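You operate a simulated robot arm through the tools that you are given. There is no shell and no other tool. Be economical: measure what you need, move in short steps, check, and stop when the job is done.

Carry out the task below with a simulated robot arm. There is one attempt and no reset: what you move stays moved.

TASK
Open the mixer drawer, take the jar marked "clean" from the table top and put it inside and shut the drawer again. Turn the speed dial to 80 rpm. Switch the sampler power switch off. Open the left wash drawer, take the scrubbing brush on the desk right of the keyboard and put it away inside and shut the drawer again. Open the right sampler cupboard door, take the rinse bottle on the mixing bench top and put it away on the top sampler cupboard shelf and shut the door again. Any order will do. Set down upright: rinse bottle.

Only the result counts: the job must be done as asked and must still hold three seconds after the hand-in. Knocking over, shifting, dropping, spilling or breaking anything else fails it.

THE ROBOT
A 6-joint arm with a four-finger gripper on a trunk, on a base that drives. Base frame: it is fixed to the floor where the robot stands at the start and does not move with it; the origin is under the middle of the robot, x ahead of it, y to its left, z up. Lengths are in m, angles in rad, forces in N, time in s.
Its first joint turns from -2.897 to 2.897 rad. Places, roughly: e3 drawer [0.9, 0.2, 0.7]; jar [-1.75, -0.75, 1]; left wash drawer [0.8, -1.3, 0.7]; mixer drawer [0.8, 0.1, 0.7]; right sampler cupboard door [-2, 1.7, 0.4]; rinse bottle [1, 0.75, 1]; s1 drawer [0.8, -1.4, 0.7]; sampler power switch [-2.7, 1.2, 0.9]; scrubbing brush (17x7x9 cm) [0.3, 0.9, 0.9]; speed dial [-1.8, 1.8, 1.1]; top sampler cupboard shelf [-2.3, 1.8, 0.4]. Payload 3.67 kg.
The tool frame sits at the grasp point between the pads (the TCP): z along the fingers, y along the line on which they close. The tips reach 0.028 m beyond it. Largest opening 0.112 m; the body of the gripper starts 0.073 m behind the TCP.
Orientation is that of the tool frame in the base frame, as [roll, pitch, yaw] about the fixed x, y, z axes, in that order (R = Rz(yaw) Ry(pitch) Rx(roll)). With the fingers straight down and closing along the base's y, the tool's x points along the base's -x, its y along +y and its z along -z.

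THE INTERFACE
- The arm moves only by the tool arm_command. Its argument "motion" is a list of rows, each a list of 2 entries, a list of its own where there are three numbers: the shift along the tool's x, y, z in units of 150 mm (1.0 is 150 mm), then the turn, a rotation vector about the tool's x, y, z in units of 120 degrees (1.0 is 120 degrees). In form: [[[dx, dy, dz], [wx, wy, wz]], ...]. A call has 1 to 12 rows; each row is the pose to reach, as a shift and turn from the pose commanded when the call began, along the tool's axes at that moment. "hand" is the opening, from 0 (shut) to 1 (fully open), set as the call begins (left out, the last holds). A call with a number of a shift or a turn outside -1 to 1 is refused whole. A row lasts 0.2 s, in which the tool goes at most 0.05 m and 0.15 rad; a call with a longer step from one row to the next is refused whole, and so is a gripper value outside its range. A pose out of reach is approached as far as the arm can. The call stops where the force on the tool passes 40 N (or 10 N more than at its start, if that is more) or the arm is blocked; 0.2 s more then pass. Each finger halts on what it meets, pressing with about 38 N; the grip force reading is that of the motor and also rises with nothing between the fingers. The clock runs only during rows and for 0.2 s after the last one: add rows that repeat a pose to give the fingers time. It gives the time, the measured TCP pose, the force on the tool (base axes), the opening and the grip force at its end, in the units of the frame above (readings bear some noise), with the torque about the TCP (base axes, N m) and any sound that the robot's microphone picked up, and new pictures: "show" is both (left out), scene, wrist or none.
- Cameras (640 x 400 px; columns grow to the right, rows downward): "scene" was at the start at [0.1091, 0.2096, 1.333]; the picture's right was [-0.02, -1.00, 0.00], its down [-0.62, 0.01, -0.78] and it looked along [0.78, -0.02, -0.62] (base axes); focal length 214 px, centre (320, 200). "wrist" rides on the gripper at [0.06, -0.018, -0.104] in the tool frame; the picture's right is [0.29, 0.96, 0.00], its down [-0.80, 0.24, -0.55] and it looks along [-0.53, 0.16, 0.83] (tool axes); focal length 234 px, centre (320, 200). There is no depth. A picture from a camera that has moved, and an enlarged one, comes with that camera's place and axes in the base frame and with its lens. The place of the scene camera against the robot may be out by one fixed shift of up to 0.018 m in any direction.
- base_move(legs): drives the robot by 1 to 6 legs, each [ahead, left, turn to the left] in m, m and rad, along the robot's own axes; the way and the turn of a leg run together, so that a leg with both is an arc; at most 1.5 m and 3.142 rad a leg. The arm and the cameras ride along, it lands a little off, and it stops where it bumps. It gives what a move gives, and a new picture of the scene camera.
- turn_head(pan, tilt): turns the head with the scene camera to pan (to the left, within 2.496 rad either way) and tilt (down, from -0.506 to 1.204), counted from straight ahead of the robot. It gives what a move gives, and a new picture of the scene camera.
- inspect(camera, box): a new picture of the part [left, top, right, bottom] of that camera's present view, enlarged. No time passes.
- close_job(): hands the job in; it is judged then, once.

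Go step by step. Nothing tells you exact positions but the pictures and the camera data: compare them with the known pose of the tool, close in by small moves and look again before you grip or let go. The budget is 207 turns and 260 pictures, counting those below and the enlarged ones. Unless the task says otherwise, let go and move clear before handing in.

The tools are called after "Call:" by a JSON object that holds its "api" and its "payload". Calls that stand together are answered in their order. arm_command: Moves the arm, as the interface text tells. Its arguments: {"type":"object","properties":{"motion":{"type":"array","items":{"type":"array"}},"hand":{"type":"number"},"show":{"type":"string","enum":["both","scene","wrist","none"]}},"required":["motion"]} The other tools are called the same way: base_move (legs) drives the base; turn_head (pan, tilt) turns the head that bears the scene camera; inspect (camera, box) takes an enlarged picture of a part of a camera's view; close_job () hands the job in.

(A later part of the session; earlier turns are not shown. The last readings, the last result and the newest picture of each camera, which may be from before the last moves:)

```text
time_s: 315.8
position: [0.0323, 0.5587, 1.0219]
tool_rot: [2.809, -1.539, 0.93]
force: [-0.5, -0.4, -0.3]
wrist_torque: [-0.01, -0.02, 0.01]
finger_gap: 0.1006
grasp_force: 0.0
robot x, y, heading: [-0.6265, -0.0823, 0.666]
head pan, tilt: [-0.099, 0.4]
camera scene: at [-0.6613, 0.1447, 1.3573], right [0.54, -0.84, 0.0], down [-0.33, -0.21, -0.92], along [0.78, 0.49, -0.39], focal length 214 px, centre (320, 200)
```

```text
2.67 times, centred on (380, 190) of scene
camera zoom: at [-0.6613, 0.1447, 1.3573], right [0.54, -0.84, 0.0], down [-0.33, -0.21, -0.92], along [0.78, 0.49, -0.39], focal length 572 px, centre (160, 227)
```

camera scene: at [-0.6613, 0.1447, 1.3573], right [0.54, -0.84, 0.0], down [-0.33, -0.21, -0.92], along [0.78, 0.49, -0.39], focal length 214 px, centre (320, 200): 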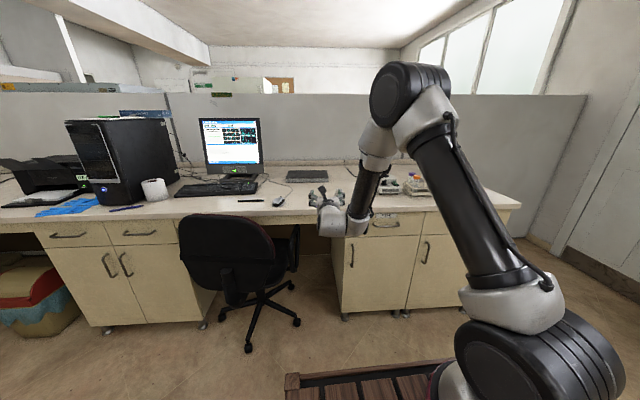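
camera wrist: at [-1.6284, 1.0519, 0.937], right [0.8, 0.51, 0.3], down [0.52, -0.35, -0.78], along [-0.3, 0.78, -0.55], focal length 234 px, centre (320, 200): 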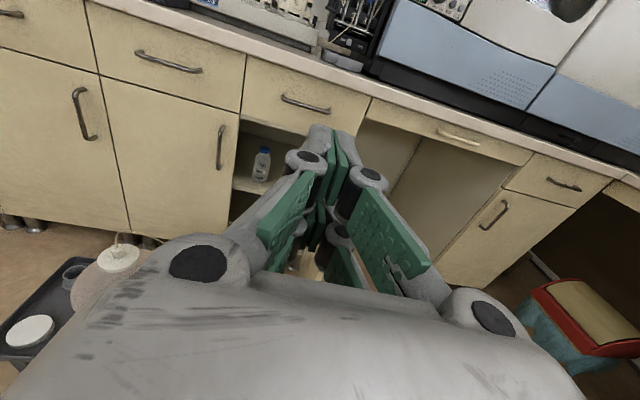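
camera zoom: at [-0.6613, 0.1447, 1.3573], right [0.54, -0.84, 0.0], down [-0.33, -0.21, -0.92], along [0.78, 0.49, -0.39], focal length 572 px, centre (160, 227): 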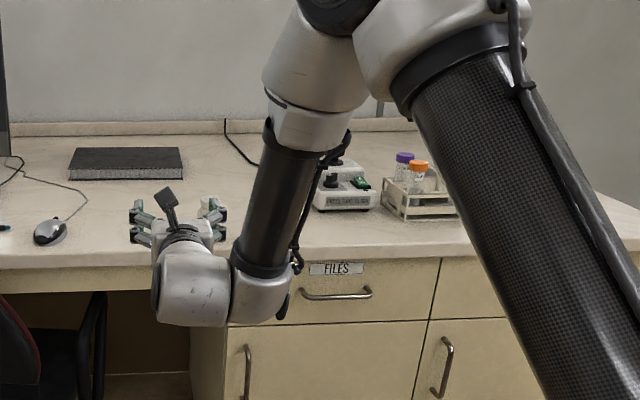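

For the deep-lying bottle behind the mixer I'll use a tool-down grip, set it at the bench front, then re-grip it horizontally for the shelf. I bring the tool back to pointing down.

Call:
{"api": "arm_command", "payload": {"motion": [[[0, 0, 0], [0, 0, 0.068]], [[0, 0, 0], [0, 0, 0.136]], [[0, 0, 0], [0, 0, 0.204]], [[0, 0, 0], [0, 0, 0.272]], [[0, 0, 0], [0, 0, 0.34]], [[0, 0, 0], [0, 0, 0.41]], [[0, 0, 0], [0, 0, 0.48]], [[0, 0, 0], [0, 0, 0.55]], [[0, 0, 0], [0, 0, 0.62]], [[0, 0, 0], [0, 0, 0.69]], [[0, 0, 0], [0, 0, 0.74]]], "show": "none"}}

Call:
{"api": "arm_command", "payload": {"motion": [[[0, -0.1, 0], [-0.068, 0, 0]], [[0, -0.2, 0], [-0.136, 0, 0]], [[0, -0.3, 0], [-0.204, 0, 0]], [[0, -0.4, 0], [-0.272, 0, 0]], [[0, -0.5, 0], [-0.34, 0, 0]], [[0, -0.6, 0], [-0.41, 0, 0]], [[0, -0.7, 0], [-0.48, 0, 0]], [[0, -0.8, 0], [-0.55, 0, 0]], [[0, -0.8, 0], [-0.62, 0, 0]], [[0, -0.8, 0], [-0.69, 0, 0]], [[0, -0.8, 0], [-0.76, 0, 0]]], "show": "none"}}

Call:
{"api": "base_move", "payload": {"legs": [[0, -0.36, -0.04], [0.4, 0, 0]]}}

```text
time_s: 318.2
position: [0.0306, 0.5629, 1.022]
tool_rot: [-1.601, -0.027, -0.974]
force: [0.3, -0.5, 0.1]
wrist_torque: [0.01, -0.04, -0.04]
finger_gap: 0.1011
grasp_force: 0.1
robot x, y, heading: [-0.6268, -0.0831, 0.669]
head pan, tilt: [-0.099, 0.4]
```

```text
time_s: 320.6
position: [0.0304, 0.5658, 1.1429]
tool_rot: [3.092, -0.031, -0.972]
force: [-0.9, -0.4, 0.3]
wrist_torque: [0.01, -0.06, 0.01]
finger_gap: 0.1005
grasp_force: 0.0
robot x, y, heading: [-0.6303, -0.084, 0.663]
head pan, tilt: [-0.099, 0.4]
```

```text
time_s: 324.9
position: [0.5852, 0.4787, 1.1425]
tool_rot: [3.09, -0.032, -1.014]
force: [-0.5, 0.2, -0.4]
wrist_torque: [0.01, -0.02, -0.04]
finger_gap: 0.1011
grasp_force: 0.1
robot x, y, heading: [-0.0982, -0.1447, 0.62]
head pan, tilt: [-0.099, 0.4]
camera scene: at [-0.1229, 0.0853, 1.3573], right [0.5, -0.87, 0.0], down [-0.34, -0.19, -0.92], along [0.8, 0.46, -0.39], focal length 214 px, centre (320, 200)
```

scene: 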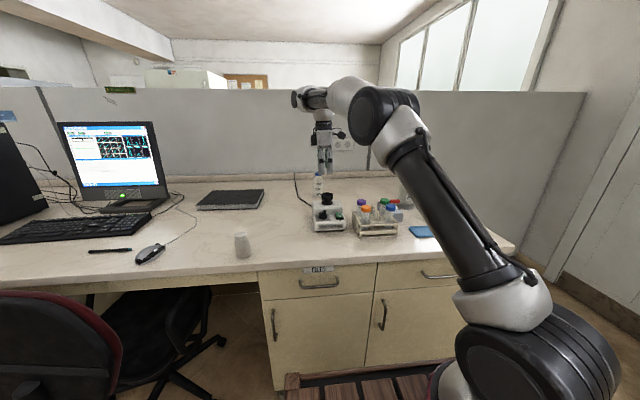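

Call:
{"api": "arm_command", "payload": {"motion": [[[0, 0, 0], [0.0246, -0.0153, 0]], [[0, 0, 0], [0.0246, -0.0153, 0]]], "show": "wrist"}}

Call:
{"api": "inspect", "payload": {"camera": "scene", "box": [280, 140, 400, 240]}}

```text
time_s: 325.5
position: [0.5855, 0.4785, 1.141]
tool_rot: [-3.138, 0.0, -1.013]
force: [-0.1, -0.4, 0.0]
wrist_torque: [-0.02, -0.03, 0.0]
finger_gap: 0.1009
grasp_force: 0.1
robot x, y, heading: [-0.0951, -0.144, 0.624]
head pan, tilt: [-0.099, 0.4]
camera wrist: at [0.6315, 0.4369, 1.2459], right [-0.66, -0.75, 0.0], down [-0.62, 0.55, 0.55], along [-0.41, 0.37, -0.83], focal length 234 px, centre (320, 200)
```

wrist: 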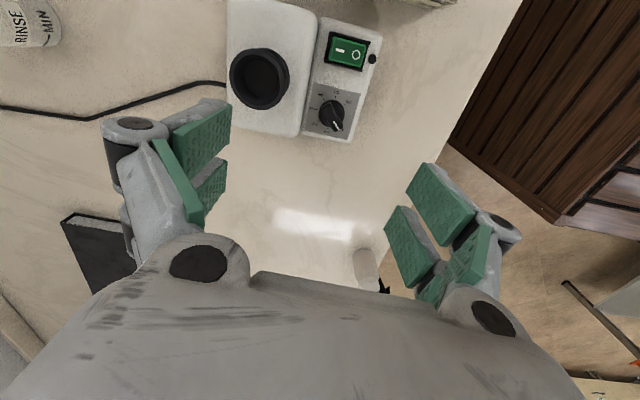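

```text
4.00 times, centred on (340, 190) of scene
camera zoom: at [-0.1229, 0.0854, 1.3573], right [0.5, -0.87, 0.0], down [-0.34, -0.19, -0.92], along [0.8, 0.46, -0.39], focal length 858 px, centre (240, 240)
```

zoom: 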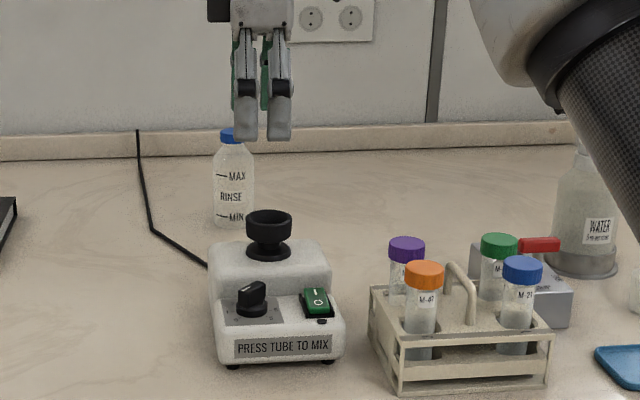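

Bottle ≈6 cm wide, 14 cm tall, base near (0.869, 0.665). I drive 0.25 m forward with the tool high.

Call:
{"api": "base_move", "payload": {"legs": [[0.25, 0, 0]]}}

Call:
{"api": "arm_command", "payload": {"motion": [[[0, 0, 0], [0, 0, 0]]], "show": "wrist"}}

```text
time_s: 327.4
position: [0.787, 0.6297, 1.1412]
tool_rot: [-3.141, 0.002, -1.008]
force: [0.7, 1.2, 0.1]
wrist_torque: [0.0, 0.01, -0.01]
finger_gap: 0.1008
grasp_force: 0.1
robot x, y, heading: [0.1066, 0.0043, 0.625]
head pan, tilt: [-0.099, 0.4]
camera scene: at [0.0806, 0.2333, 1.3573], right [0.5, -0.86, 0.0], down [-0.34, -0.2, -0.92], along [0.8, 0.47, -0.39], focal length 214 px, centre (320, 200)
```

scene: 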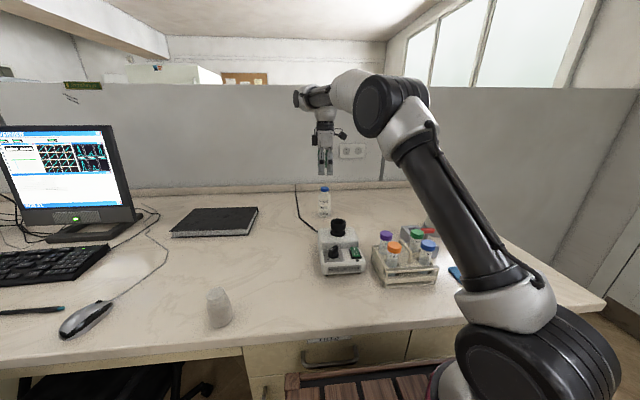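

```text
time_s: 327.8
position: [0.7881, 0.6293, 1.1415]
tool_rot: [-3.138, 0.003, -1.01]
force: [0.3, -0.3, 0.2]
wrist_torque: [0.04, 0.0, 0.0]
finger_gap: 0.1012
grasp_force: 0.1
robot x, y, heading: [0.1082, 0.0071, 0.628]
head pan, tilt: [-0.099, 0.4]
camera wrist: at [0.8333, 0.5885, 1.2459], right [-0.66, -0.75, 0.0], down [-0.63, 0.55, 0.55], along [-0.42, 0.37, -0.83], focal length 234 px, centre (320, 200)
```

wrist: 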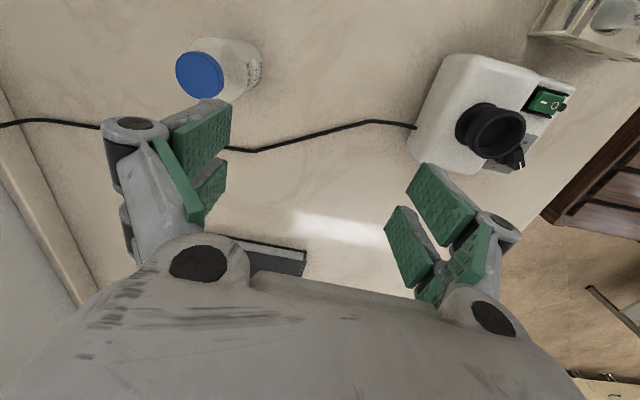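

Cap at (0.882, 0.675). I move above it.

Call:
{"api": "arm_command", "payload": {"motion": [[[0.02, -0.2, 0], [0, 0, 0]], [[0.04, -0.4, 0], [0, 0, 0]], [[0.06, -0.6, 0], [0, 0, 0]], [[0.073, -0.694, 0], [0, 0, 0]], [[0.073, -0.694, 0.15], [0, 0, 0]], [[0.073, -0.694, 0.15], [0, 0, 0]]], "show": "wrist"}}

```text
time_s: 329.1
position: [0.8637, 0.6547, 1.1092]
tool_rot: [-3.141, 0.003, -1.01]
force: [-0.2, -0.3, 0.2]
wrist_torque: [0.03, -0.04, -0.04]
finger_gap: 0.1006
grasp_force: 0.0
out of reach, approached as far as the arm can: row 3, 4, 5, 6
robot x, y, heading: [0.1083, 0.0076, 0.631]
head pan, tilt: [-0.099, 0.4]
camera wrist: at [0.9099, 0.6133, 1.2131], right [-0.66, -0.75, 0.0], down [-0.63, 0.55, 0.55], along [-0.42, 0.37, -0.83], focal length 234 px, centre (320, 200)
```

wrist: 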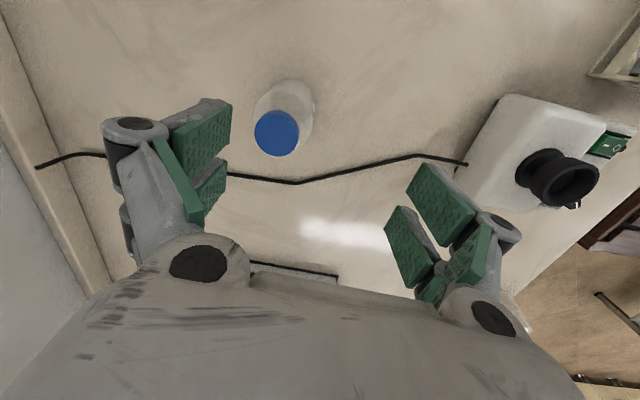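

The arm is at full reach; I move the base 3.5 cm forward.

Call:
{"api": "base_move", "payload": {"legs": [[0.036, 0.0, 0]]}}

Call:
{"api": "arm_command", "payload": {"motion": [[[0, 0, 0], [0, 0, 0]]], "show": "wrist"}}

```text
time_s: 330.0
position: [0.891, 0.6771, 1.1081]
tool_rot: [-3.14, 0.001, -1.009]
force: [-0.7, 0.1, 0.6]
wrist_torque: [0.01, 0.01, -0.01]
finger_gap: 0.1008
grasp_force: 0.0
robot x, y, heading: [0.1411, 0.0224, 0.627]
head pan, tilt: [-0.099, 0.4]
camera scene: at [0.1089, 0.254, 1.3573], right [0.51, -0.86, 0.0], down [-0.34, -0.2, -0.92], along [0.79, 0.47, -0.39], focal length 214 px, centre (320, 200)
```

scene: 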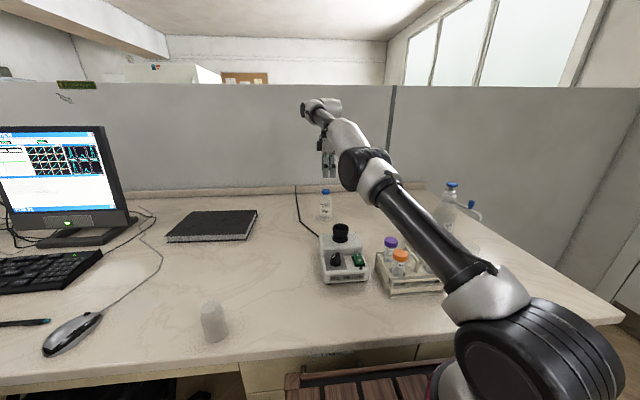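

```text
time_s: 330.4
position: [0.8906, 0.6769, 1.1078]
tool_rot: [-3.139, 0.0, -1.01]
force: [0.1, 0.0, 0.6]
wrist_torque: [0.03, 0.0, -0.01]
finger_gap: 0.1006
grasp_force: 0.0
robot x, y, heading: [0.1351, 0.0288, 0.631]
head pan, tilt: [-0.099, 0.4]
camera wrist: at [0.9377, 0.6354, 1.2126], right [-0.66, -0.75, 0.0], down [-0.63, 0.55, 0.55], along [-0.42, 0.37, -0.83], focal length 234 px, centre (320, 200)
```

wrist: 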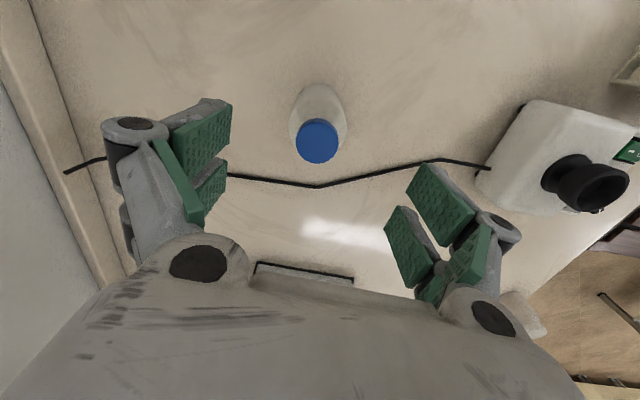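

Aligned over the cap. I descend to z ≈ 0.972 and close.

Call:
{"api": "arm_command", "payload": {"motion": [[[0, 0, 0.25], [0, 0, 0]], [[0, 0, 0.5], [0, 0, 0]], [[0, 0, 0.7], [0, 0, 0]], [[0, 0, 0.82], [0, 0, 0]], [[0, 0, 0.9], [0, 0, 0]], [[0, 0, 0.9], [0, 0, 0]]], "show": "wrist"}}

Call:
{"api": "inspect", "payload": {"camera": "scene", "box": [290, 150, 370, 240]}}

```text
time_s: 331.8
position: [0.8895, 0.6765, 0.9729]
tool_rot: [-3.141, 0.002, -1.009]
force: [0.2, 0.1, 0.1]
wrist_torque: [-0.01, 0.0, 0.04]
finger_gap: 0.1009
grasp_force: 0.0
robot x, y, heading: [0.1381, 0.0256, 0.626]
head pan, tilt: [-0.099, 0.4]
camera wrist: at [0.9362, 0.6355, 1.0781], right [-0.66, -0.75, 0.0], down [-0.63, 0.55, 0.55], along [-0.42, 0.37, -0.83], focal length 234 px, centre (320, 200)
```

wrist: 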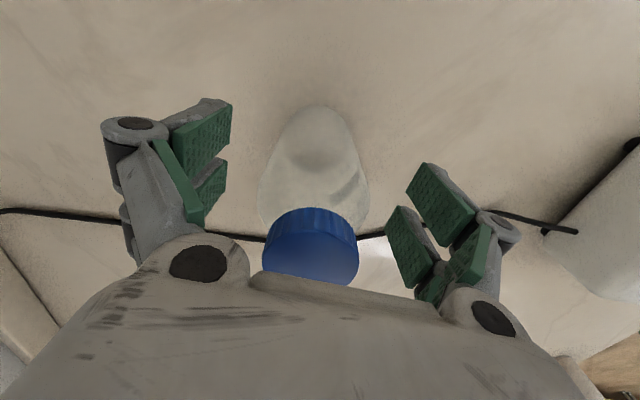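

```text
4.44 times, centred on (330, 195) of scene
camera zoom: at [0.1089, 0.254, 1.3573], right [0.51, -0.86, 0.0], down [-0.34, -0.2, -0.92], along [0.79, 0.47, -0.39], focal length 953 px, centre (276, 222)
```

zoom: 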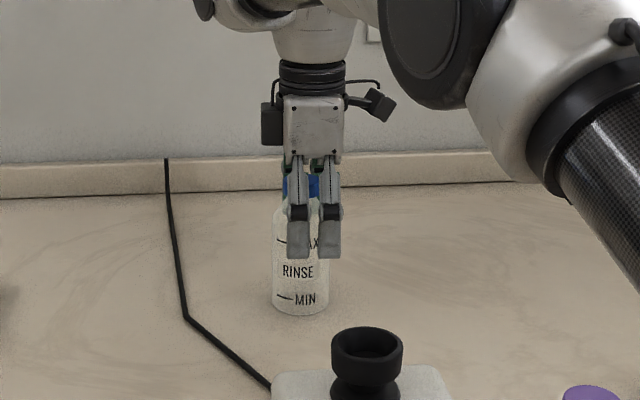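

I shift 5 mm left and close the fingers gently.

Call:
{"api": "arm_command", "payload": {"motion": [[[-0.033, 0, 0], [0, 0, 0]], [[-0.033, 0, 0], [0, 0, 0]]], "show": "none"}}

Call:
{"api": "arm_command", "payload": {"motion": [[[0, 0, 0], [0, 0, 0]], [[0, 0, 0], [0, 0, 0]], [[0, 0, 0], [0, 0, 0]]], "hand": 0.3, "show": "wrist"}}

```text
time_s: 332.4
position: [0.8882, 0.6804, 0.9731]
tool_rot: [-3.139, 0.002, -1.007]
force: [0.7, 0.2, 0.4]
wrist_torque: [-0.03, 0.0, -0.02]
finger_gap: 0.1008
grasp_force: 0.0
robot x, y, heading: [0.1356, 0.0241, 0.629]
head pan, tilt: [-0.099, 0.4]
```

```text
time_s: 333.2
position: [0.8859, 0.6815, 0.975]
tool_rot: [-3.14, 0.001, -1.01]
force: [-1.4, 1.3, 1.8]
wrist_torque: [0.01, 0.02, 0.04]
finger_gap: 0.0564
grasp_force: 38.2
robot x, y, heading: [0.1348, 0.0303, 0.63]
head pan, tilt: [-0.099, 0.4]
camera wrist: at [0.934, 0.6398, 1.0783], right [-0.66, -0.75, 0.0], down [-0.63, 0.55, 0.55], along [-0.42, 0.37, -0.83], focal length 234 px, centre (320, 200)
```

wrist: 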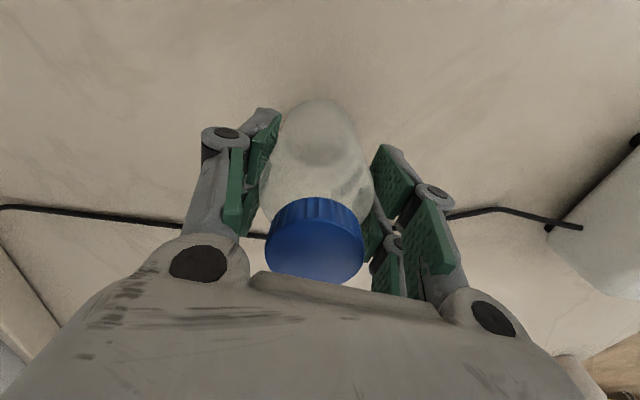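

Gripped. I lift 10 cm and check.

Call:
{"api": "arm_command", "payload": {"motion": [[[0, 0, -0.15], [0, 0, 0]], [[0, 0, -0.35], [0, 0, 0]], [[0, 0, -0.55], [0, 0, 0]], [[0, 0, -0.75], [0, 0, 0]], [[0, 0, -0.75], [0, 0, 0]]], "show": "both"}}

```text
time_s: 334.4
position: [0.8884, 0.6819, 1.0865]
tool_rot: [-3.141, 0.002, -1.01]
force: [-0.1, -0.1, 0.2]
wrist_torque: [-0.03, -0.02, 0.01]
finger_gap: 0.0565
grasp_force: 37.9
robot x, y, heading: [0.1347, 0.0215, 0.628]
head pan, tilt: [-0.099, 0.4]
camera scene: at [0.1089, 0.254, 1.3573], right [0.51, -0.86, 0.0], down [-0.34, -0.2, -0.92], along [0.79, 0.47, -0.39], focal length 214 px, centre (320, 200)
camera wrist: at [0.934, 0.6389, 1.1899], right [-0.66, -0.75, 0.0], down [-0.63, 0.55, 0.55], along [-0.42, 0.37, -0.83], focal length 234 px, centre (320, 200)
```

scene: 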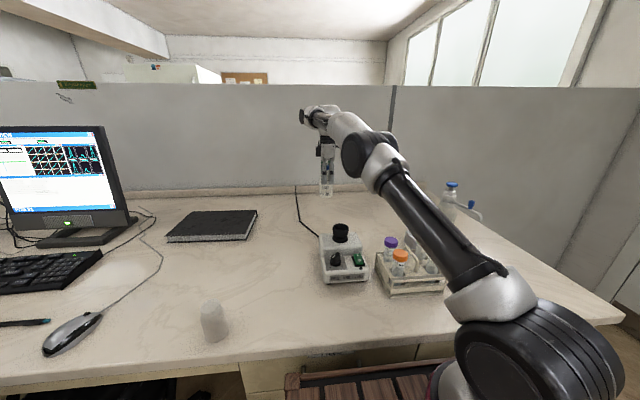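
wrist: 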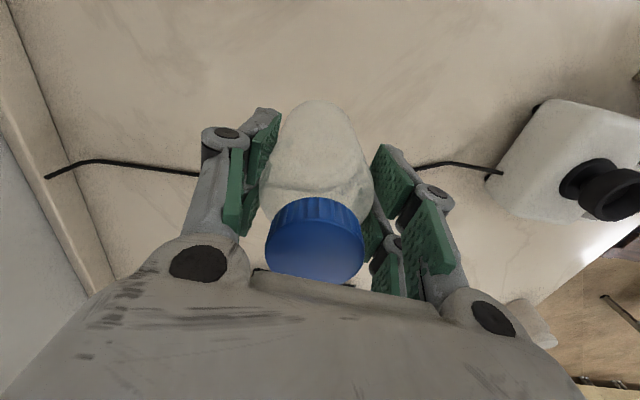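

Bottle is held. I drive left to clear the mixer, then back so that the bottle comes over the free bench front.

Call:
{"api": "base_move", "payload": {"legs": [[0, 0.165, 0], [-0.45, 0, 0]]}}

Call:
{"api": "arm_command", "payload": {"motion": [[[0, 0, 0.1], [0, 0, 0]], [[0, 0, 0.2], [0, 0, 0]], [[0, 0, 0.2], [0, 0, 0]]], "show": "wrist"}}

Call:
{"api": "turn_head", "payload": {"pan": 0.0, "tilt": 0.55}}

```text
time_s: 338.2
position: [0.4236, 0.5429, 1.085]
tool_rot: [-3.141, 0.002, -1.011]
force: [-0.6, 0.5, -0.2]
wrist_torque: [0.02, 0.0, 0.04]
finger_gap: 0.0562
grasp_force: 37.9
robot x, y, heading: [-0.3291, -0.1108, 0.622]
head pan, tilt: [-0.099, 0.4]
camera scene: at [-0.3573, 0.1194, 1.3573], right [0.5, -0.86, 0.0], down [-0.34, -0.2, -0.92], along [0.8, 0.46, -0.39], focal length 214 px, centre (320, 200)
```

scene: 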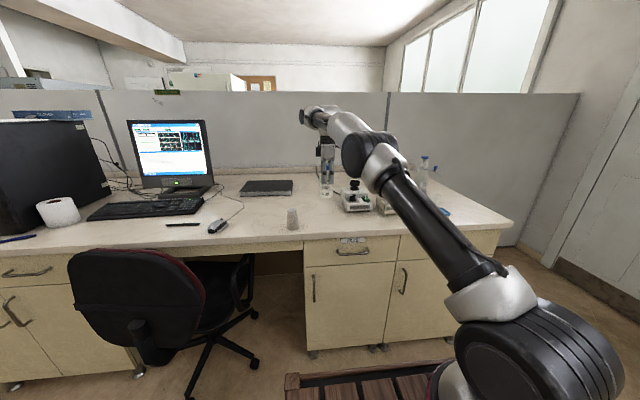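

```text
time_s: 339.0
position: [0.4235, 0.5439, 1.0549]
tool_rot: [-3.141, 0.003, -1.012]
force: [0.4, -0.4, -0.6]
wrist_torque: [-0.03, 0.01, -0.02]
finger_gap: 0.0562
grasp_force: 37.8
robot x, y, heading: [-0.3271, -0.1062, 0.624]
head pan, tilt: [-0.099, 0.4]
camera wrist: at [0.4696, 0.5013, 1.16], right [-0.66, -0.75, 0.0], down [-0.63, 0.55, 0.55], along [-0.42, 0.37, -0.83], focal length 234 px, centre (320, 200)
```

wrist: 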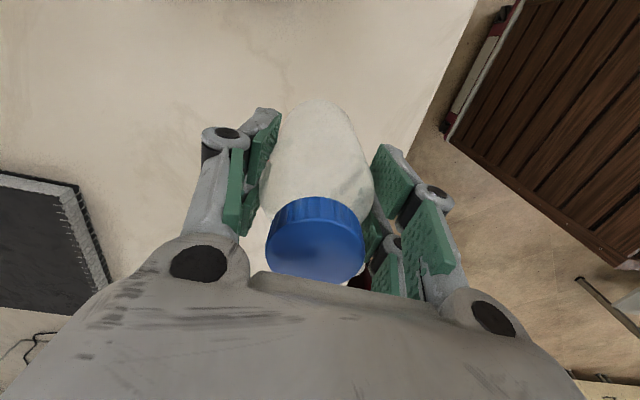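

```text
time_s: 339.7
position: [0.4249, 0.5422, 1.0557]
tool_rot: [-3.14, 0.001, -1.012]
force: [-0.5, 0.5, -0.7]
wrist_torque: [-0.01, 0.02, 0.02]
finger_gap: 0.0563
grasp_force: 37.8
robot x, y, heading: [-0.3326, -0.108, 0.62]
head pan, tilt: [0.0, 0.55]
camera scene: at [-0.3645, 0.1255, 1.3436], right [0.59, -0.81, 0.0], down [-0.42, -0.31, -0.85], along [0.69, 0.5, -0.52], focal length 214 px, centre (320, 200)
```

scene: 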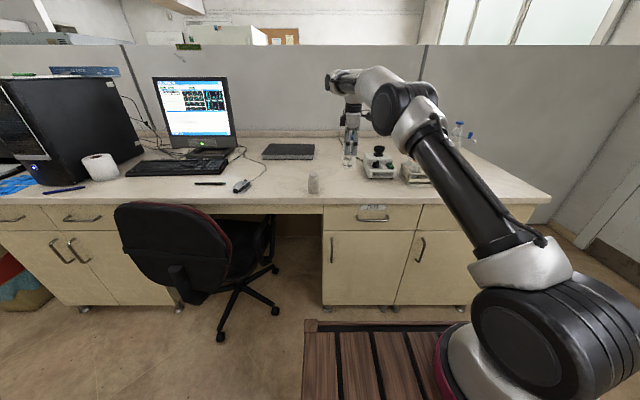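

Over (a 0.66, b 0.19): free spot. I lower to about where it stood (TCP z 0.974) and feel for contact.

Call:
{"api": "arm_command", "payload": {"motion": [[[0, 0, 0.15], [0, 0, 0]], [[0, 0, 0.3], [0, 0, 0]], [[0, 0, 0.42], [0, 0, 0]], [[0, 0, 0.48], [0, 0, 0]], [[0, 0, 0.52], [0, 0, 0]], [[0, 0, 0.54], [0, 0, 0]], [[0, 0, 0.56], [0, 0, 0]]], "show": "none"}}

Call:
{"api": "inspect", "payload": {"camera": "scene", "box": [280, 120, 400, 220]}}

```text
time_s: 341.3
position: [0.4219, 0.5426, 0.9735]
tool_rot: [-3.138, 0.002, -1.012]
force: [-2.7, 0.9, 14.6]
wrist_torque: [-0.11, 0.48, -0.03]
finger_gap: 0.0561
grasp_force: 38.1
robot x, y, heading: [-0.3315, -0.1135, 0.628]
head pan, tilt: [0.0, 0.55]
```

```text
4.00 times, centred on (340, 170) of scene
camera zoom: at [-0.3652, 0.1251, 1.3436], right [0.59, -0.81, 0.0], down [-0.42, -0.31, -0.85], along [0.69, 0.5, -0.52], focal length 858 px, centre (240, 320)
```

zoom: 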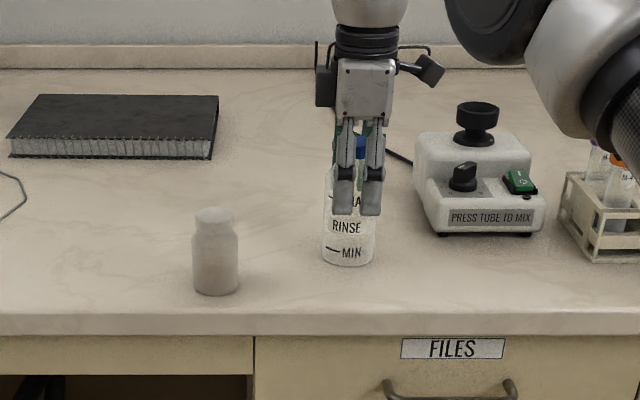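

Standing on the bench. I release and rise straight up.

Call:
{"api": "arm_command", "payload": {"motion": [[[0, 0, 0], [0, 0, 0]], [[0, 0, 0], [0, 0, 0]], [[0, 0, 0], [0, 0, 0]]], "hand": 0.9, "show": "none"}}

Call:
{"api": "arm_command", "payload": {"motion": [[[0, 0, -0.2], [0, 0, 0]], [[0, 0, -0.45], [0, 0, 0]], [[0, 0, -0.7], [0, 0, 0]], [[0, 0, -0.9], [0, 0, 0]], [[0, 0, -0.9], [0, 0, 0]]], "show": "none"}}

Call:
{"api": "base_move", "payload": {"legs": [[-0.4, 0, 0]]}}

Call:
{"api": "inspect", "payload": {"camera": "scene", "box": [280, 100, 400, 200]}}

```text
time_s: 342.1
position: [0.4211, 0.5426, 0.9713]
tool_rot: [-3.14, 0.003, -1.013]
force: [-0.3, -0.6, 0.0]
wrist_torque: [0.03, -0.02, -0.03]
finger_gap: 0.1006
grasp_force: 0.1
robot x, y, heading: [-0.3314, -0.1101, 0.623]
head pan, tilt: [0.0, 0.55]
```

```text
time_s: 343.3
position: [0.4231, 0.5436, 1.1055]
tool_rot: [-3.14, 0.003, -1.012]
force: [1.4, -0.2, 0.5]
wrist_torque: [0.01, -0.04, -0.03]
finger_gap: 0.1009
grasp_force: 0.1
robot x, y, heading: [-0.3335, -0.1113, 0.629]
head pan, tilt: [0.0, 0.55]
```

```text
time_s: 345.7
position: [0.1114, 0.314, 1.1068]
tool_rot: [-3.138, 0.003, -1.015]
force: [-0.2, -0.5, -0.6]
wrist_torque: [0.02, 0.01, 0.03]
finger_gap: 0.1006
grasp_force: 0.1
robot x, y, heading: [-0.6459, -0.3382, 0.621]
head pan, tilt: [0.0, 0.55]
camera scene: at [-0.6778, -0.1007, 1.3436], right [0.58, -0.81, 0.0], down [-0.42, -0.3, -0.85], along [0.69, 0.5, -0.52], focal length 214 px, centre (320, 200)
```

scene: 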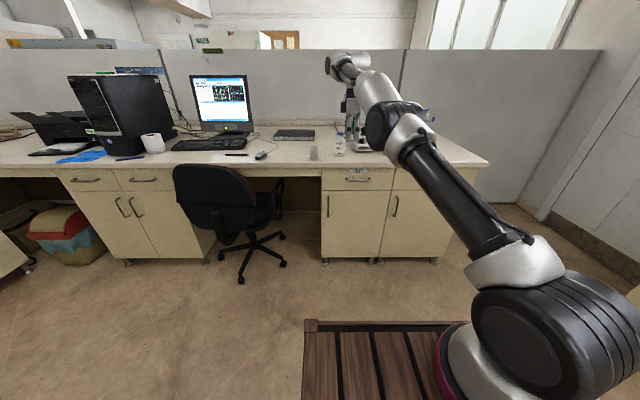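

```text
4.00 times, centred on (340, 150) of scene
camera zoom: at [-0.6778, -0.1007, 1.3436], right [0.58, -0.81, 0.0], down [-0.42, -0.3, -0.85], along [0.69, 0.5, -0.52], focal length 858 px, centre (240, 400)
```

zoom: 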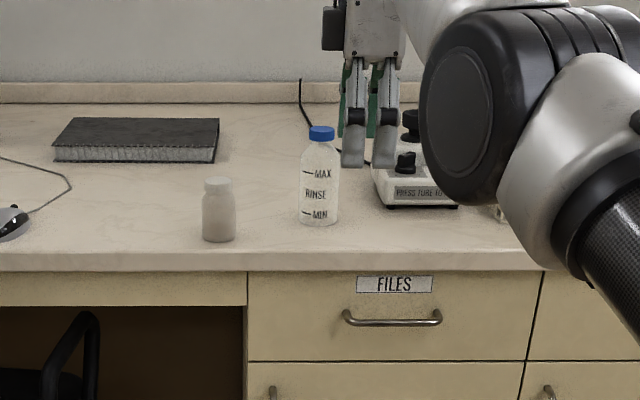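

Bottle stands upright. I pitch the tool to horizontal and roll it with the camera on top.

Call:
{"api": "arm_command", "payload": {"motion": [[[0, 0.1, 0.05], [0.068, 0, 0]], [[0, 0.2, 0.1], [0.136, 0, 0]], [[0, 0.3, 0.15], [0.204, 0, 0]], [[0, 0.4, 0.2], [0.272, 0, 0]], [[0, 0.5, 0.3], [0.34, 0, 0]], [[0, 0.6, 0.4], [0.41, 0, 0]], [[0, 0.6, 0.5], [0.48, 0, 0]], [[0, 0.6, 0.6], [0.55, 0, 0]], [[0, 0.6, 0.6], [0.62, 0, 0]], [[0, 0.6, 0.6], [0.69, 0, 0]], [[0, 0.6, 0.6], [0.75, 0, 0]]], "show": "none"}}

Call:
{"api": "arm_command", "payload": {"motion": [[[0, 0, 0], [0, 0, -0.068]], [[0, 0, 0], [0, 0, -0.136]], [[0, 0, 0], [0, 0, -0.204]], [[0, 0, 0], [0, 0, -0.272]], [[0, 0, 0], [0, 0, -0.34]], [[0, 0, 0], [0, 0, -0.41]], [[0, 0, 0], [0, 0, -0.48]], [[0, 0, 0], [0, 0, -0.55]], [[0, 0, 0], [0, 0, -0.62]], [[0, 0, 0], [0, 0, -0.69]], [[0, 0, 0], [0, 0, -0.75]]], "show": "both"}}

```text
time_s: 348.1
position: [0.0357, 0.2686, 1.0154]
tool_rot: [-1.566, 0.002, -1.015]
force: [0.2, -0.3, -0.2]
wrist_torque: [0.0, 0.02, 0.04]
finger_gap: 0.1007
grasp_force: 0.0
robot x, y, heading: [-0.6459, -0.3345, 0.623]
head pan, tilt: [0.0, 0.55]
```

```text
time_s: 350.5
position: [0.0352, 0.267, 1.0147]
tool_rot: [0.121, -1.566, -2.709]
force: [-0.2, 0.3, 0.1]
wrist_torque: [0.01, -0.01, -0.01]
finger_gap: 0.1008
grasp_force: 0.0
robot x, y, heading: [-0.6461, -0.3335, 0.621]
head pan, tilt: [0.0, 0.55]
camera scene: at [-0.6777, -0.1007, 1.3436], right [0.58, -0.81, 0.0], down [-0.42, -0.3, -0.85], along [0.69, 0.5, -0.52], focal length 214 px, centre (320, 200)
camera wrist: at [-0.063, 0.2281, 1.075], right [0.5, -0.81, 0.29], down [-0.34, -0.49, -0.8], along [0.79, 0.3, -0.53], focal length 234 px, centre (320, 200)
```

scene: 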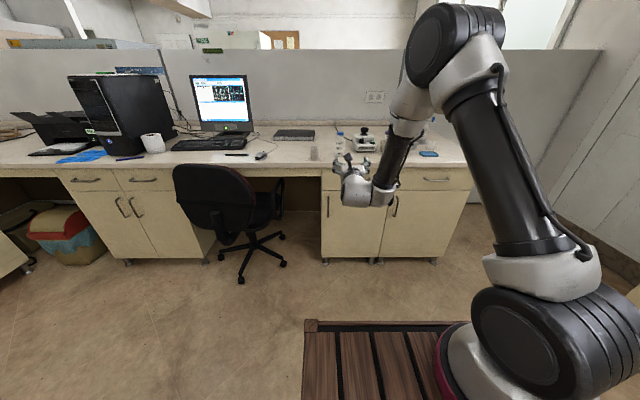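
wrist: 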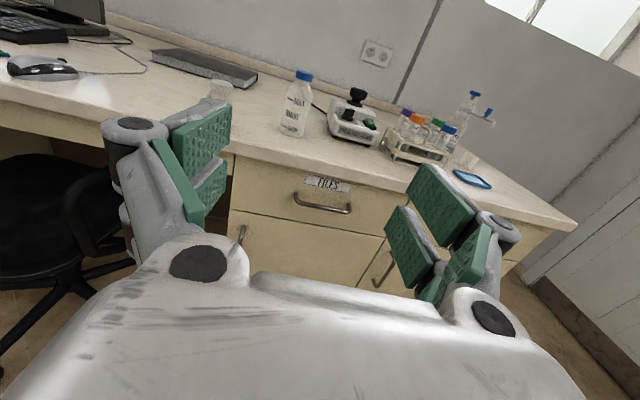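

Now horizontal. I lower to z 0.96 and drive toward the bottle.

Call:
{"api": "arm_command", "payload": {"motion": [[[-0.18, 0, 0], [0, 0, 0]], [[-0.365, 0, 0], [0, 0, 0]], [[-0.365, 0, 0], [0, 0, 0]]], "show": "none"}}

Call:
{"api": "base_move", "payload": {"legs": [[0.37, 0, 0.005]]}}

Call:
{"api": "arm_command", "payload": {"motion": [[[0, 0, 0], [0, 0, 0]]], "show": "wrist"}}

Call:
{"api": "inspect", "payload": {"camera": "scene", "box": [270, 120, 410, 240]}}

```text
time_s: 351.3
position: [0.0361, 0.2687, 0.9627]
tool_rot: [-0.381, -1.568, -2.203]
force: [0.6, -0.5, 0.6]
wrist_torque: [0.0, -0.04, 0.0]
finger_gap: 0.101
grasp_force: 0.0
robot x, y, heading: [-0.6448, -0.3324, 0.619]
head pan, tilt: [0.0, 0.55]
```

```text
time_s: 353.6
position: [0.322, 0.4882, 0.9627]
tool_rot: [-0.409, -1.567, -2.164]
force: [-0.2, 0.4, 0.0]
wrist_torque: [0.0, 0.0, -0.02]
finger_gap: 0.1007
grasp_force: 0.1
robot x, y, heading: [-0.3521, -0.1239, 0.634]
head pan, tilt: [0.0, 0.55]
camera scene: at [-0.3876, 0.1114, 1.3436], right [0.59, -0.81, 0.0], down [-0.42, -0.31, -0.85], along [0.69, 0.5, -0.52], focal length 214 px, centre (320, 200)
```

scene: 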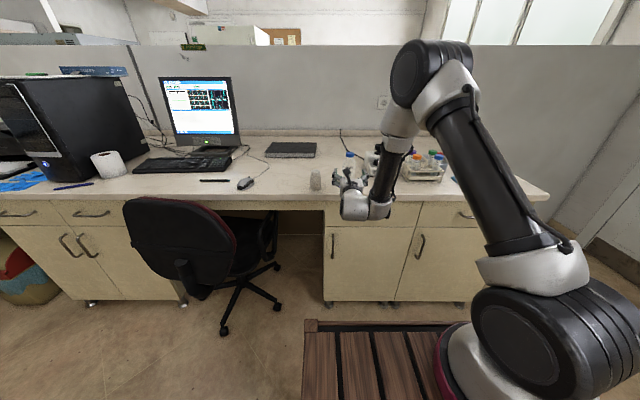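

```text
time_s: 354.1
position: [0.3228, 0.4883, 0.9628]
tool_rot: [-0.436, -1.567, -2.14]
force: [-0.1, -0.4, 0.3]
wrist_torque: [0.01, -0.01, -0.01]
finger_gap: 0.1006
grasp_force: 0.0
robot x, y, heading: [-0.3526, -0.1225, 0.636]
head pan, tilt: [0.0, 0.55]
camera wrist: at [0.2239, 0.4476, 1.0225], right [0.51, -0.81, 0.29], down [-0.34, -0.5, -0.8], along [0.79, 0.31, -0.53], focal length 234 px, centre (320, 200)
```

wrist: 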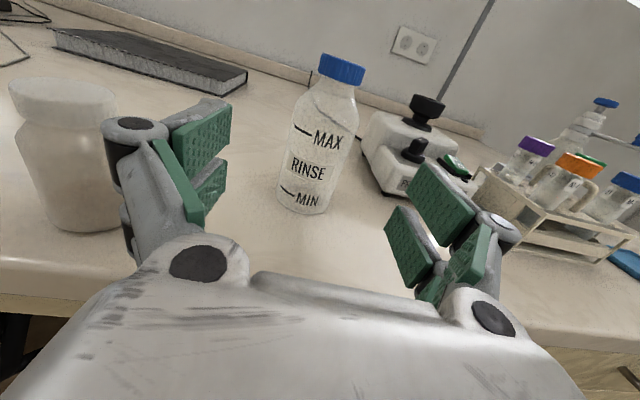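

```text
3.33 times, centred on (340, 180) of scene
camera zoom: at [-0.3876, 0.1114, 1.3436], right [0.59, -0.81, 0.0], down [-0.42, -0.31, -0.85], along [0.69, 0.5, -0.52], focal length 715 px, centre (253, 267)
```

zoom: 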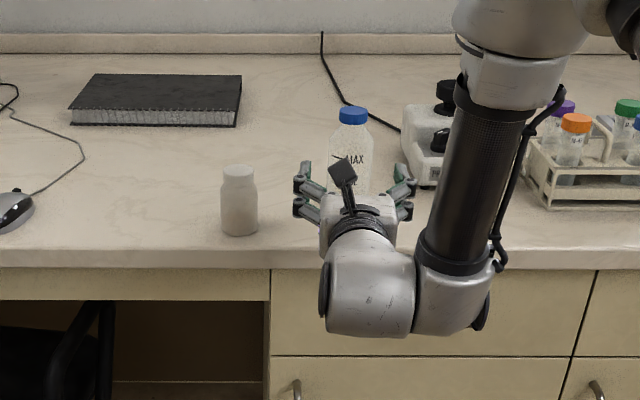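

Bottle is centered between the open fingers. I advance 11 cm around it.

Call:
{"api": "arm_command", "payload": {"motion": [[[0, 0.01, 0.15], [0, 0, 0]], [[0, 0.02, 0.3], [0, 0, 0]], [[0, 0.03, 0.45], [0, 0, 0]], [[0, 0.03, 0.6], [0, 0, 0]], [[0, 0.03, 0.72], [0, 0, 0]], [[0, 0.03, 0.72], [0, 0, 0]]], "show": "wrist"}}

Call:
{"api": "inspect", "payload": {"camera": "scene", "box": [270, 120, 410, 240]}}

```text
time_s: 355.4
position: [0.4156, 0.5447, 0.9625]
tool_rot: [-0.393, -1.568, -2.183]
force: [-0.6, 0.8, 0.0]
wrist_torque: [-0.01, 0.0, 0.0]
finger_gap: 0.1008
grasp_force: 0.0
robot x, y, heading: [-0.3542, -0.1276, 0.64]
head pan, tilt: [0.0, 0.55]
camera wrist: at [0.3178, 0.504, 1.0233], right [0.51, -0.81, 0.29], down [-0.34, -0.5, -0.8], along [0.79, 0.31, -0.53], focal length 234 px, centre (320, 200)
```

wrist: 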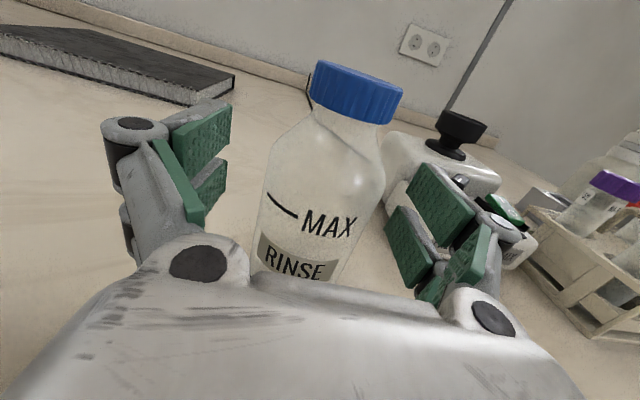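

```text
3.33 times, centred on (340, 180) of scene
camera zoom: at [-0.3876, 0.1114, 1.3436], right [0.59, -0.81, 0.0], down [-0.42, -0.31, -0.85], along [0.69, 0.5, -0.52], focal length 715 px, centre (253, 267)
```

zoom: 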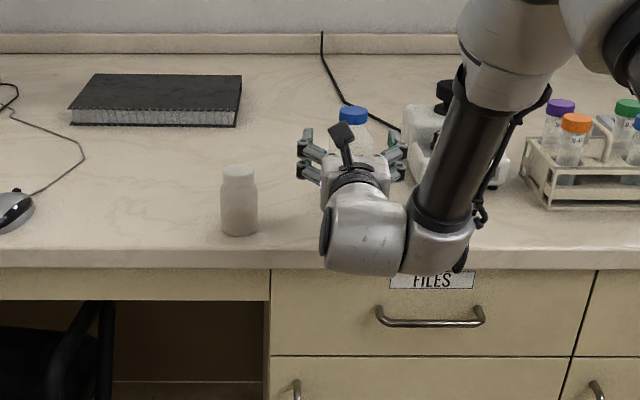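

The bottle is between the pads. I close and lift.

Call:
{"api": "arm_command", "payload": {"motion": [[[0, 0, 0.03], [0, 0, 0]], [[0, 0, 0.03], [0, 0, 0]], [[0, 0, 0.03], [0, 0, 0]], [[0, 0, 0.03], [0, 0, 0]]], "hand": 0.3, "show": "none"}}

Call:
{"api": "arm_command", "payload": {"motion": [[[0.1, 0, 0], [0, 0, 0]], [[0.25, 0, 0], [0, 0, 0]], [[0.4, 0, 0], [0, 0, 0]], [[0.5, 0, 0], [0, 0, 0]], [[0.5, 0, 0], [0, 0, 0]]], "show": "wrist"}}

Call:
{"api": "inspect", "payload": {"camera": "scene", "box": [270, 120, 410, 240]}}

```text
time_s: 356.4
position: [0.4209, 0.5463, 0.9616]
tool_rot: [-0.41, -1.566, -2.166]
force: [0.0, -0.2, 0.7]
wrist_torque: [0.03, 0.0, 0.02]
finger_gap: 0.0568
grasp_force: 38.3
robot x, y, heading: [-0.3512, -0.125, 0.635]
head pan, tilt: [0.0, 0.55]
```

```text
time_s: 357.6
position: [0.4203, 0.546, 1.0386]
tool_rot: [-0.461, -1.566, -2.114]
force: [0.6, 0.2, 0.0]
wrist_torque: [-0.02, -0.01, 0.01]
finger_gap: 0.0567
grasp_force: 38.7
robot x, y, heading: [-0.3515, -0.123, 0.64]
head pan, tilt: [0.0, 0.55]
camera wrist: at [0.3233, 0.5045, 1.0986], right [0.51, -0.81, 0.29], down [-0.34, -0.5, -0.8], along [0.79, 0.31, -0.53], focal length 234 px, centre (320, 200)
```

wrist: 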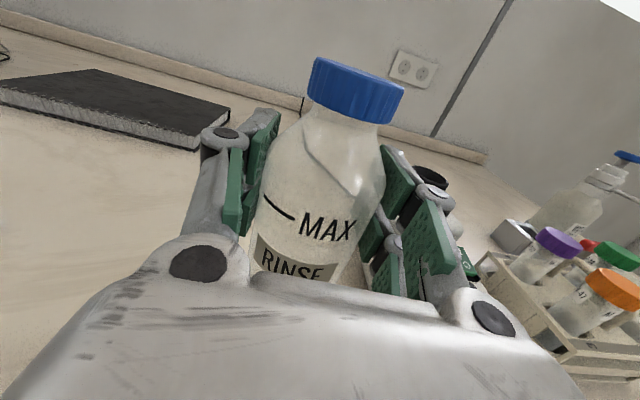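

```text
3.33 times, centred on (340, 180) of scene
camera zoom: at [-0.3875, 0.1114, 1.3436], right [0.59, -0.81, 0.0], down [-0.42, -0.31, -0.85], along [0.69, 0.5, -0.52], focal length 715 px, centre (253, 267)
```

zoom: 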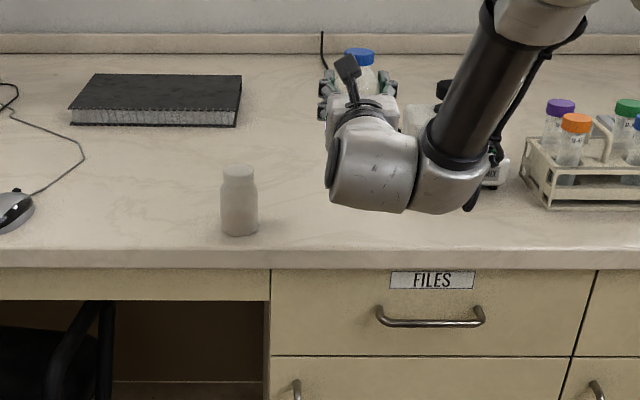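

The bottle is held firmly and upright. I back off, turn toward the sampler counter and approach.

Call:
{"api": "base_move", "payload": {"legs": [[-0.35, 0, 0], [0, 0, 1.56], [0.9, -0.12, 0]]}}

Call:
{"api": "arm_command", "payload": {"motion": [[[-0.2, 0, -0.2], [0, 0, 0]], [[-0.4, 0, -0.4], [0, 0, 0]], [[-0.6, 0, -0.6], [0, 0, 0]], [[-0.8, 0, -0.8], [0, 0, 0]], [[-1.0, 0, -1.0], [0, 0, 0]], [[-1.0, 0, -1.0], [0, 0, 0]]], "show": "none"}}

Call:
{"api": "arm_command", "payload": {"motion": [[[-0.25, 0, 0], [0, 0, 0]], [[-0.5, 0, 0], [0, 0, 0]], [[-0.75, 0, 0], [0, 0, 0]], [[-1.0, 0, 0], [0, 0, 0]], [[-1.0, 0, 0], [0, 0, 0]]], "show": "scene"}}

```text
time_s: 368.3
position: [-1.7894, 1.2345, 1.0388]
tool_rot: [-0.42, -1.567, -0.558]
force: [0.2, 0.0, -0.4]
wrist_torque: [-0.03, -0.01, 0.0]
finger_gap: 0.0565
grasp_force: 38.6
robot x, y, heading: [-1.1005, 0.48, 2.232]
head pan, tilt: [0.0, 0.55]
camera scene: at [-1.3347, 0.4317, 1.3436], right [0.79, 0.61, 0.0], down [0.32, -0.41, -0.85], along [-0.52, 0.67, -0.52], focal length 214 px, centre (320, 200)
```

scene: 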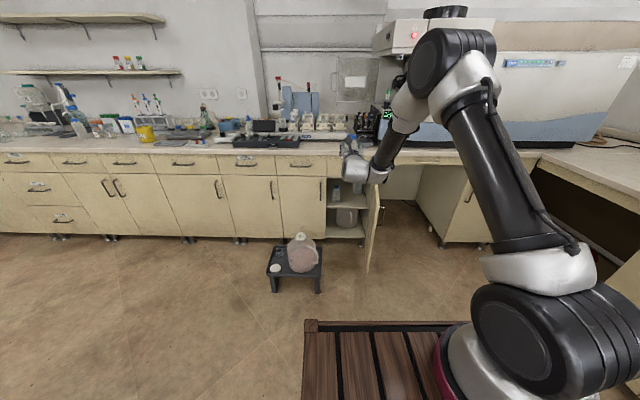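

```text
time_s: 369.7
position: [-1.7091, 1.1095, 0.8873]
tool_rot: [-0.359, -1.567, -0.62]
force: [0.7, -0.2, -0.7]
wrist_torque: [-0.05, 0.0, 0.0]
finger_gap: 0.0565
grasp_force: 38.1
robot x, y, heading: [-1.1001, 0.4815, 2.231]
head pan, tilt: [0.0, 0.55]
```

```text
time_s: 370.9
position: [-1.7114, 1.1102, 0.7358]
tool_rot: [-0.436, -1.568, -0.542]
force: [-0.9, 0.2, 0.4]
wrist_torque: [-0.01, 0.0, -0.01]
finger_gap: 0.0564
grasp_force: 37.7
robot x, y, heading: [-1.1023, 0.4825, 2.228]
head pan, tilt: [0.0, 0.55]
camera scene: at [-1.3347, 0.4317, 1.3436], right [0.79, 0.61, 0.0], down [0.32, -0.41, -0.85], along [-0.52, 0.67, -0.52], focal length 214 px, centre (320, 200)
```

scene: 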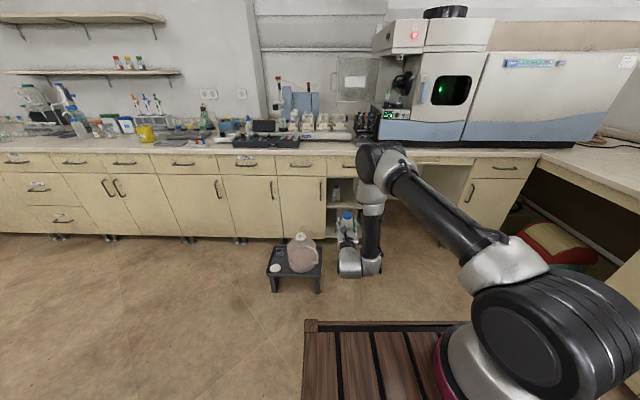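

The door stands at about 90°. I lower the bottle to shelf entry height and angle the robot slightly right.

Call:
{"api": "base_move", "payload": {"legs": [[0, 0, -0.1]]}}

Call:
{"api": "arm_command", "payload": {"motion": [[[-0.25, 0, 0.1], [0, 0, 0]], [[-0.5, 0, 0.2], [0, 0, 0]], [[-0.75, 0, 0.3], [0, 0, 0]], [[-1.0, 0, 0.4], [0, 0, 0]], [[-1.0, 0, 0.6], [0, 0, 0]], [[-1.0, 0, 0.6], [0, 0, 0]]], "show": "none"}}

Call:
{"api": "arm_command", "payload": {"motion": [[[-0.2, 0, 0], [0, 0, 0]], [[-0.37, 0, 0], [0, 0, 0]], [[-0.37, 0, 0], [0, 0, 0]]], "show": "both"}}

```text
time_s: 371.8
position: [-1.6444, 1.1682, 0.7365]
tool_rot: [-0.422, -1.567, -0.658]
force: [-0.2, -0.5, -0.8]
wrist_torque: [-0.02, -0.01, -0.02]
finger_gap: 0.0567
grasp_force: 38.2
robot x, y, heading: [-1.0996, 0.4793, 2.133]
head pan, tilt: [0.0, 0.55]
camera scene: at [-1.338, 0.4555, 1.3436], right [0.85, 0.53, 0.0], down [0.28, -0.44, -0.85], along [-0.45, 0.72, -0.52], focal length 214 px, centre (320, 200)
```

scene: 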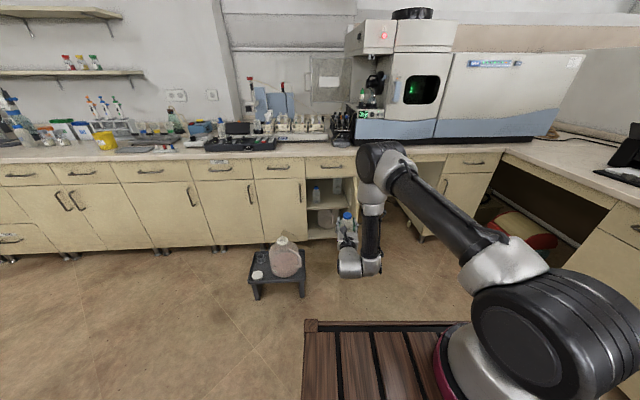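

```text
time_s: 373.2
position: [-1.6871, 1.2468, 0.5858]
tool_rot: [-0.374, -1.568, -0.704]
force: [-0.2, -0.3, -0.2]
wrist_torque: [0.01, 0.01, 0.01]
finger_gap: 0.0564
grasp_force: 38.5
robot x, y, heading: [-1.1001, 0.4802, 2.128]
head pan, tilt: [0.0, 0.55]
```

```text
time_s: 374.0
position: [-1.6881, 1.2467, 0.5286]
tool_rot: [-0.44, -1.566, -0.642]
force: [0.2, 0.3, -0.9]
wrist_torque: [0.03, -0.01, -0.03]
finger_gap: 0.0565
grasp_force: 38.0
robot x, y, heading: [-1.099, 0.4807, 2.127]
head pan, tilt: [0.0, 0.55]
camera scene: at [-1.338, 0.4555, 1.3436], right [0.85, 0.53, 0.0], down [0.28, -0.44, -0.85], along [-0.45, 0.72, -0.52], focal length 214 px, centre (320, 200)
camera wrist: at [-1.6545, 1.1464, 0.5897], right [0.84, 0.45, 0.29], down [0.47, -0.37, -0.8], along [-0.25, 0.81, -0.53], focal length 234 px, centre (320, 200)
```

scene: 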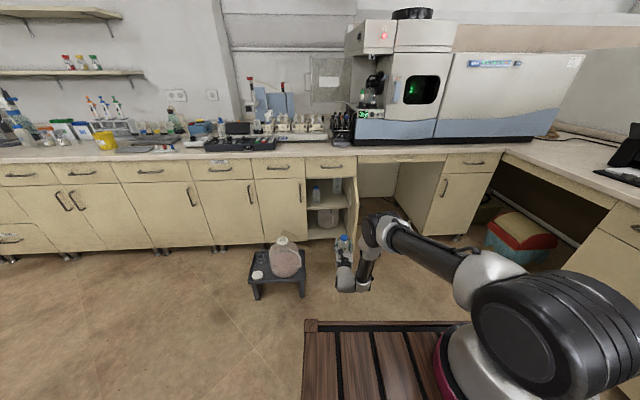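
wrist: 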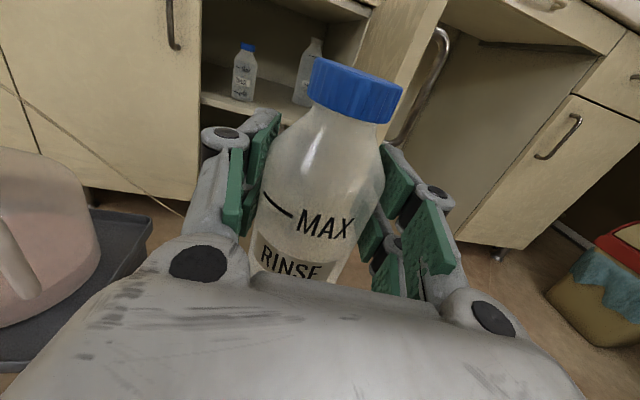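

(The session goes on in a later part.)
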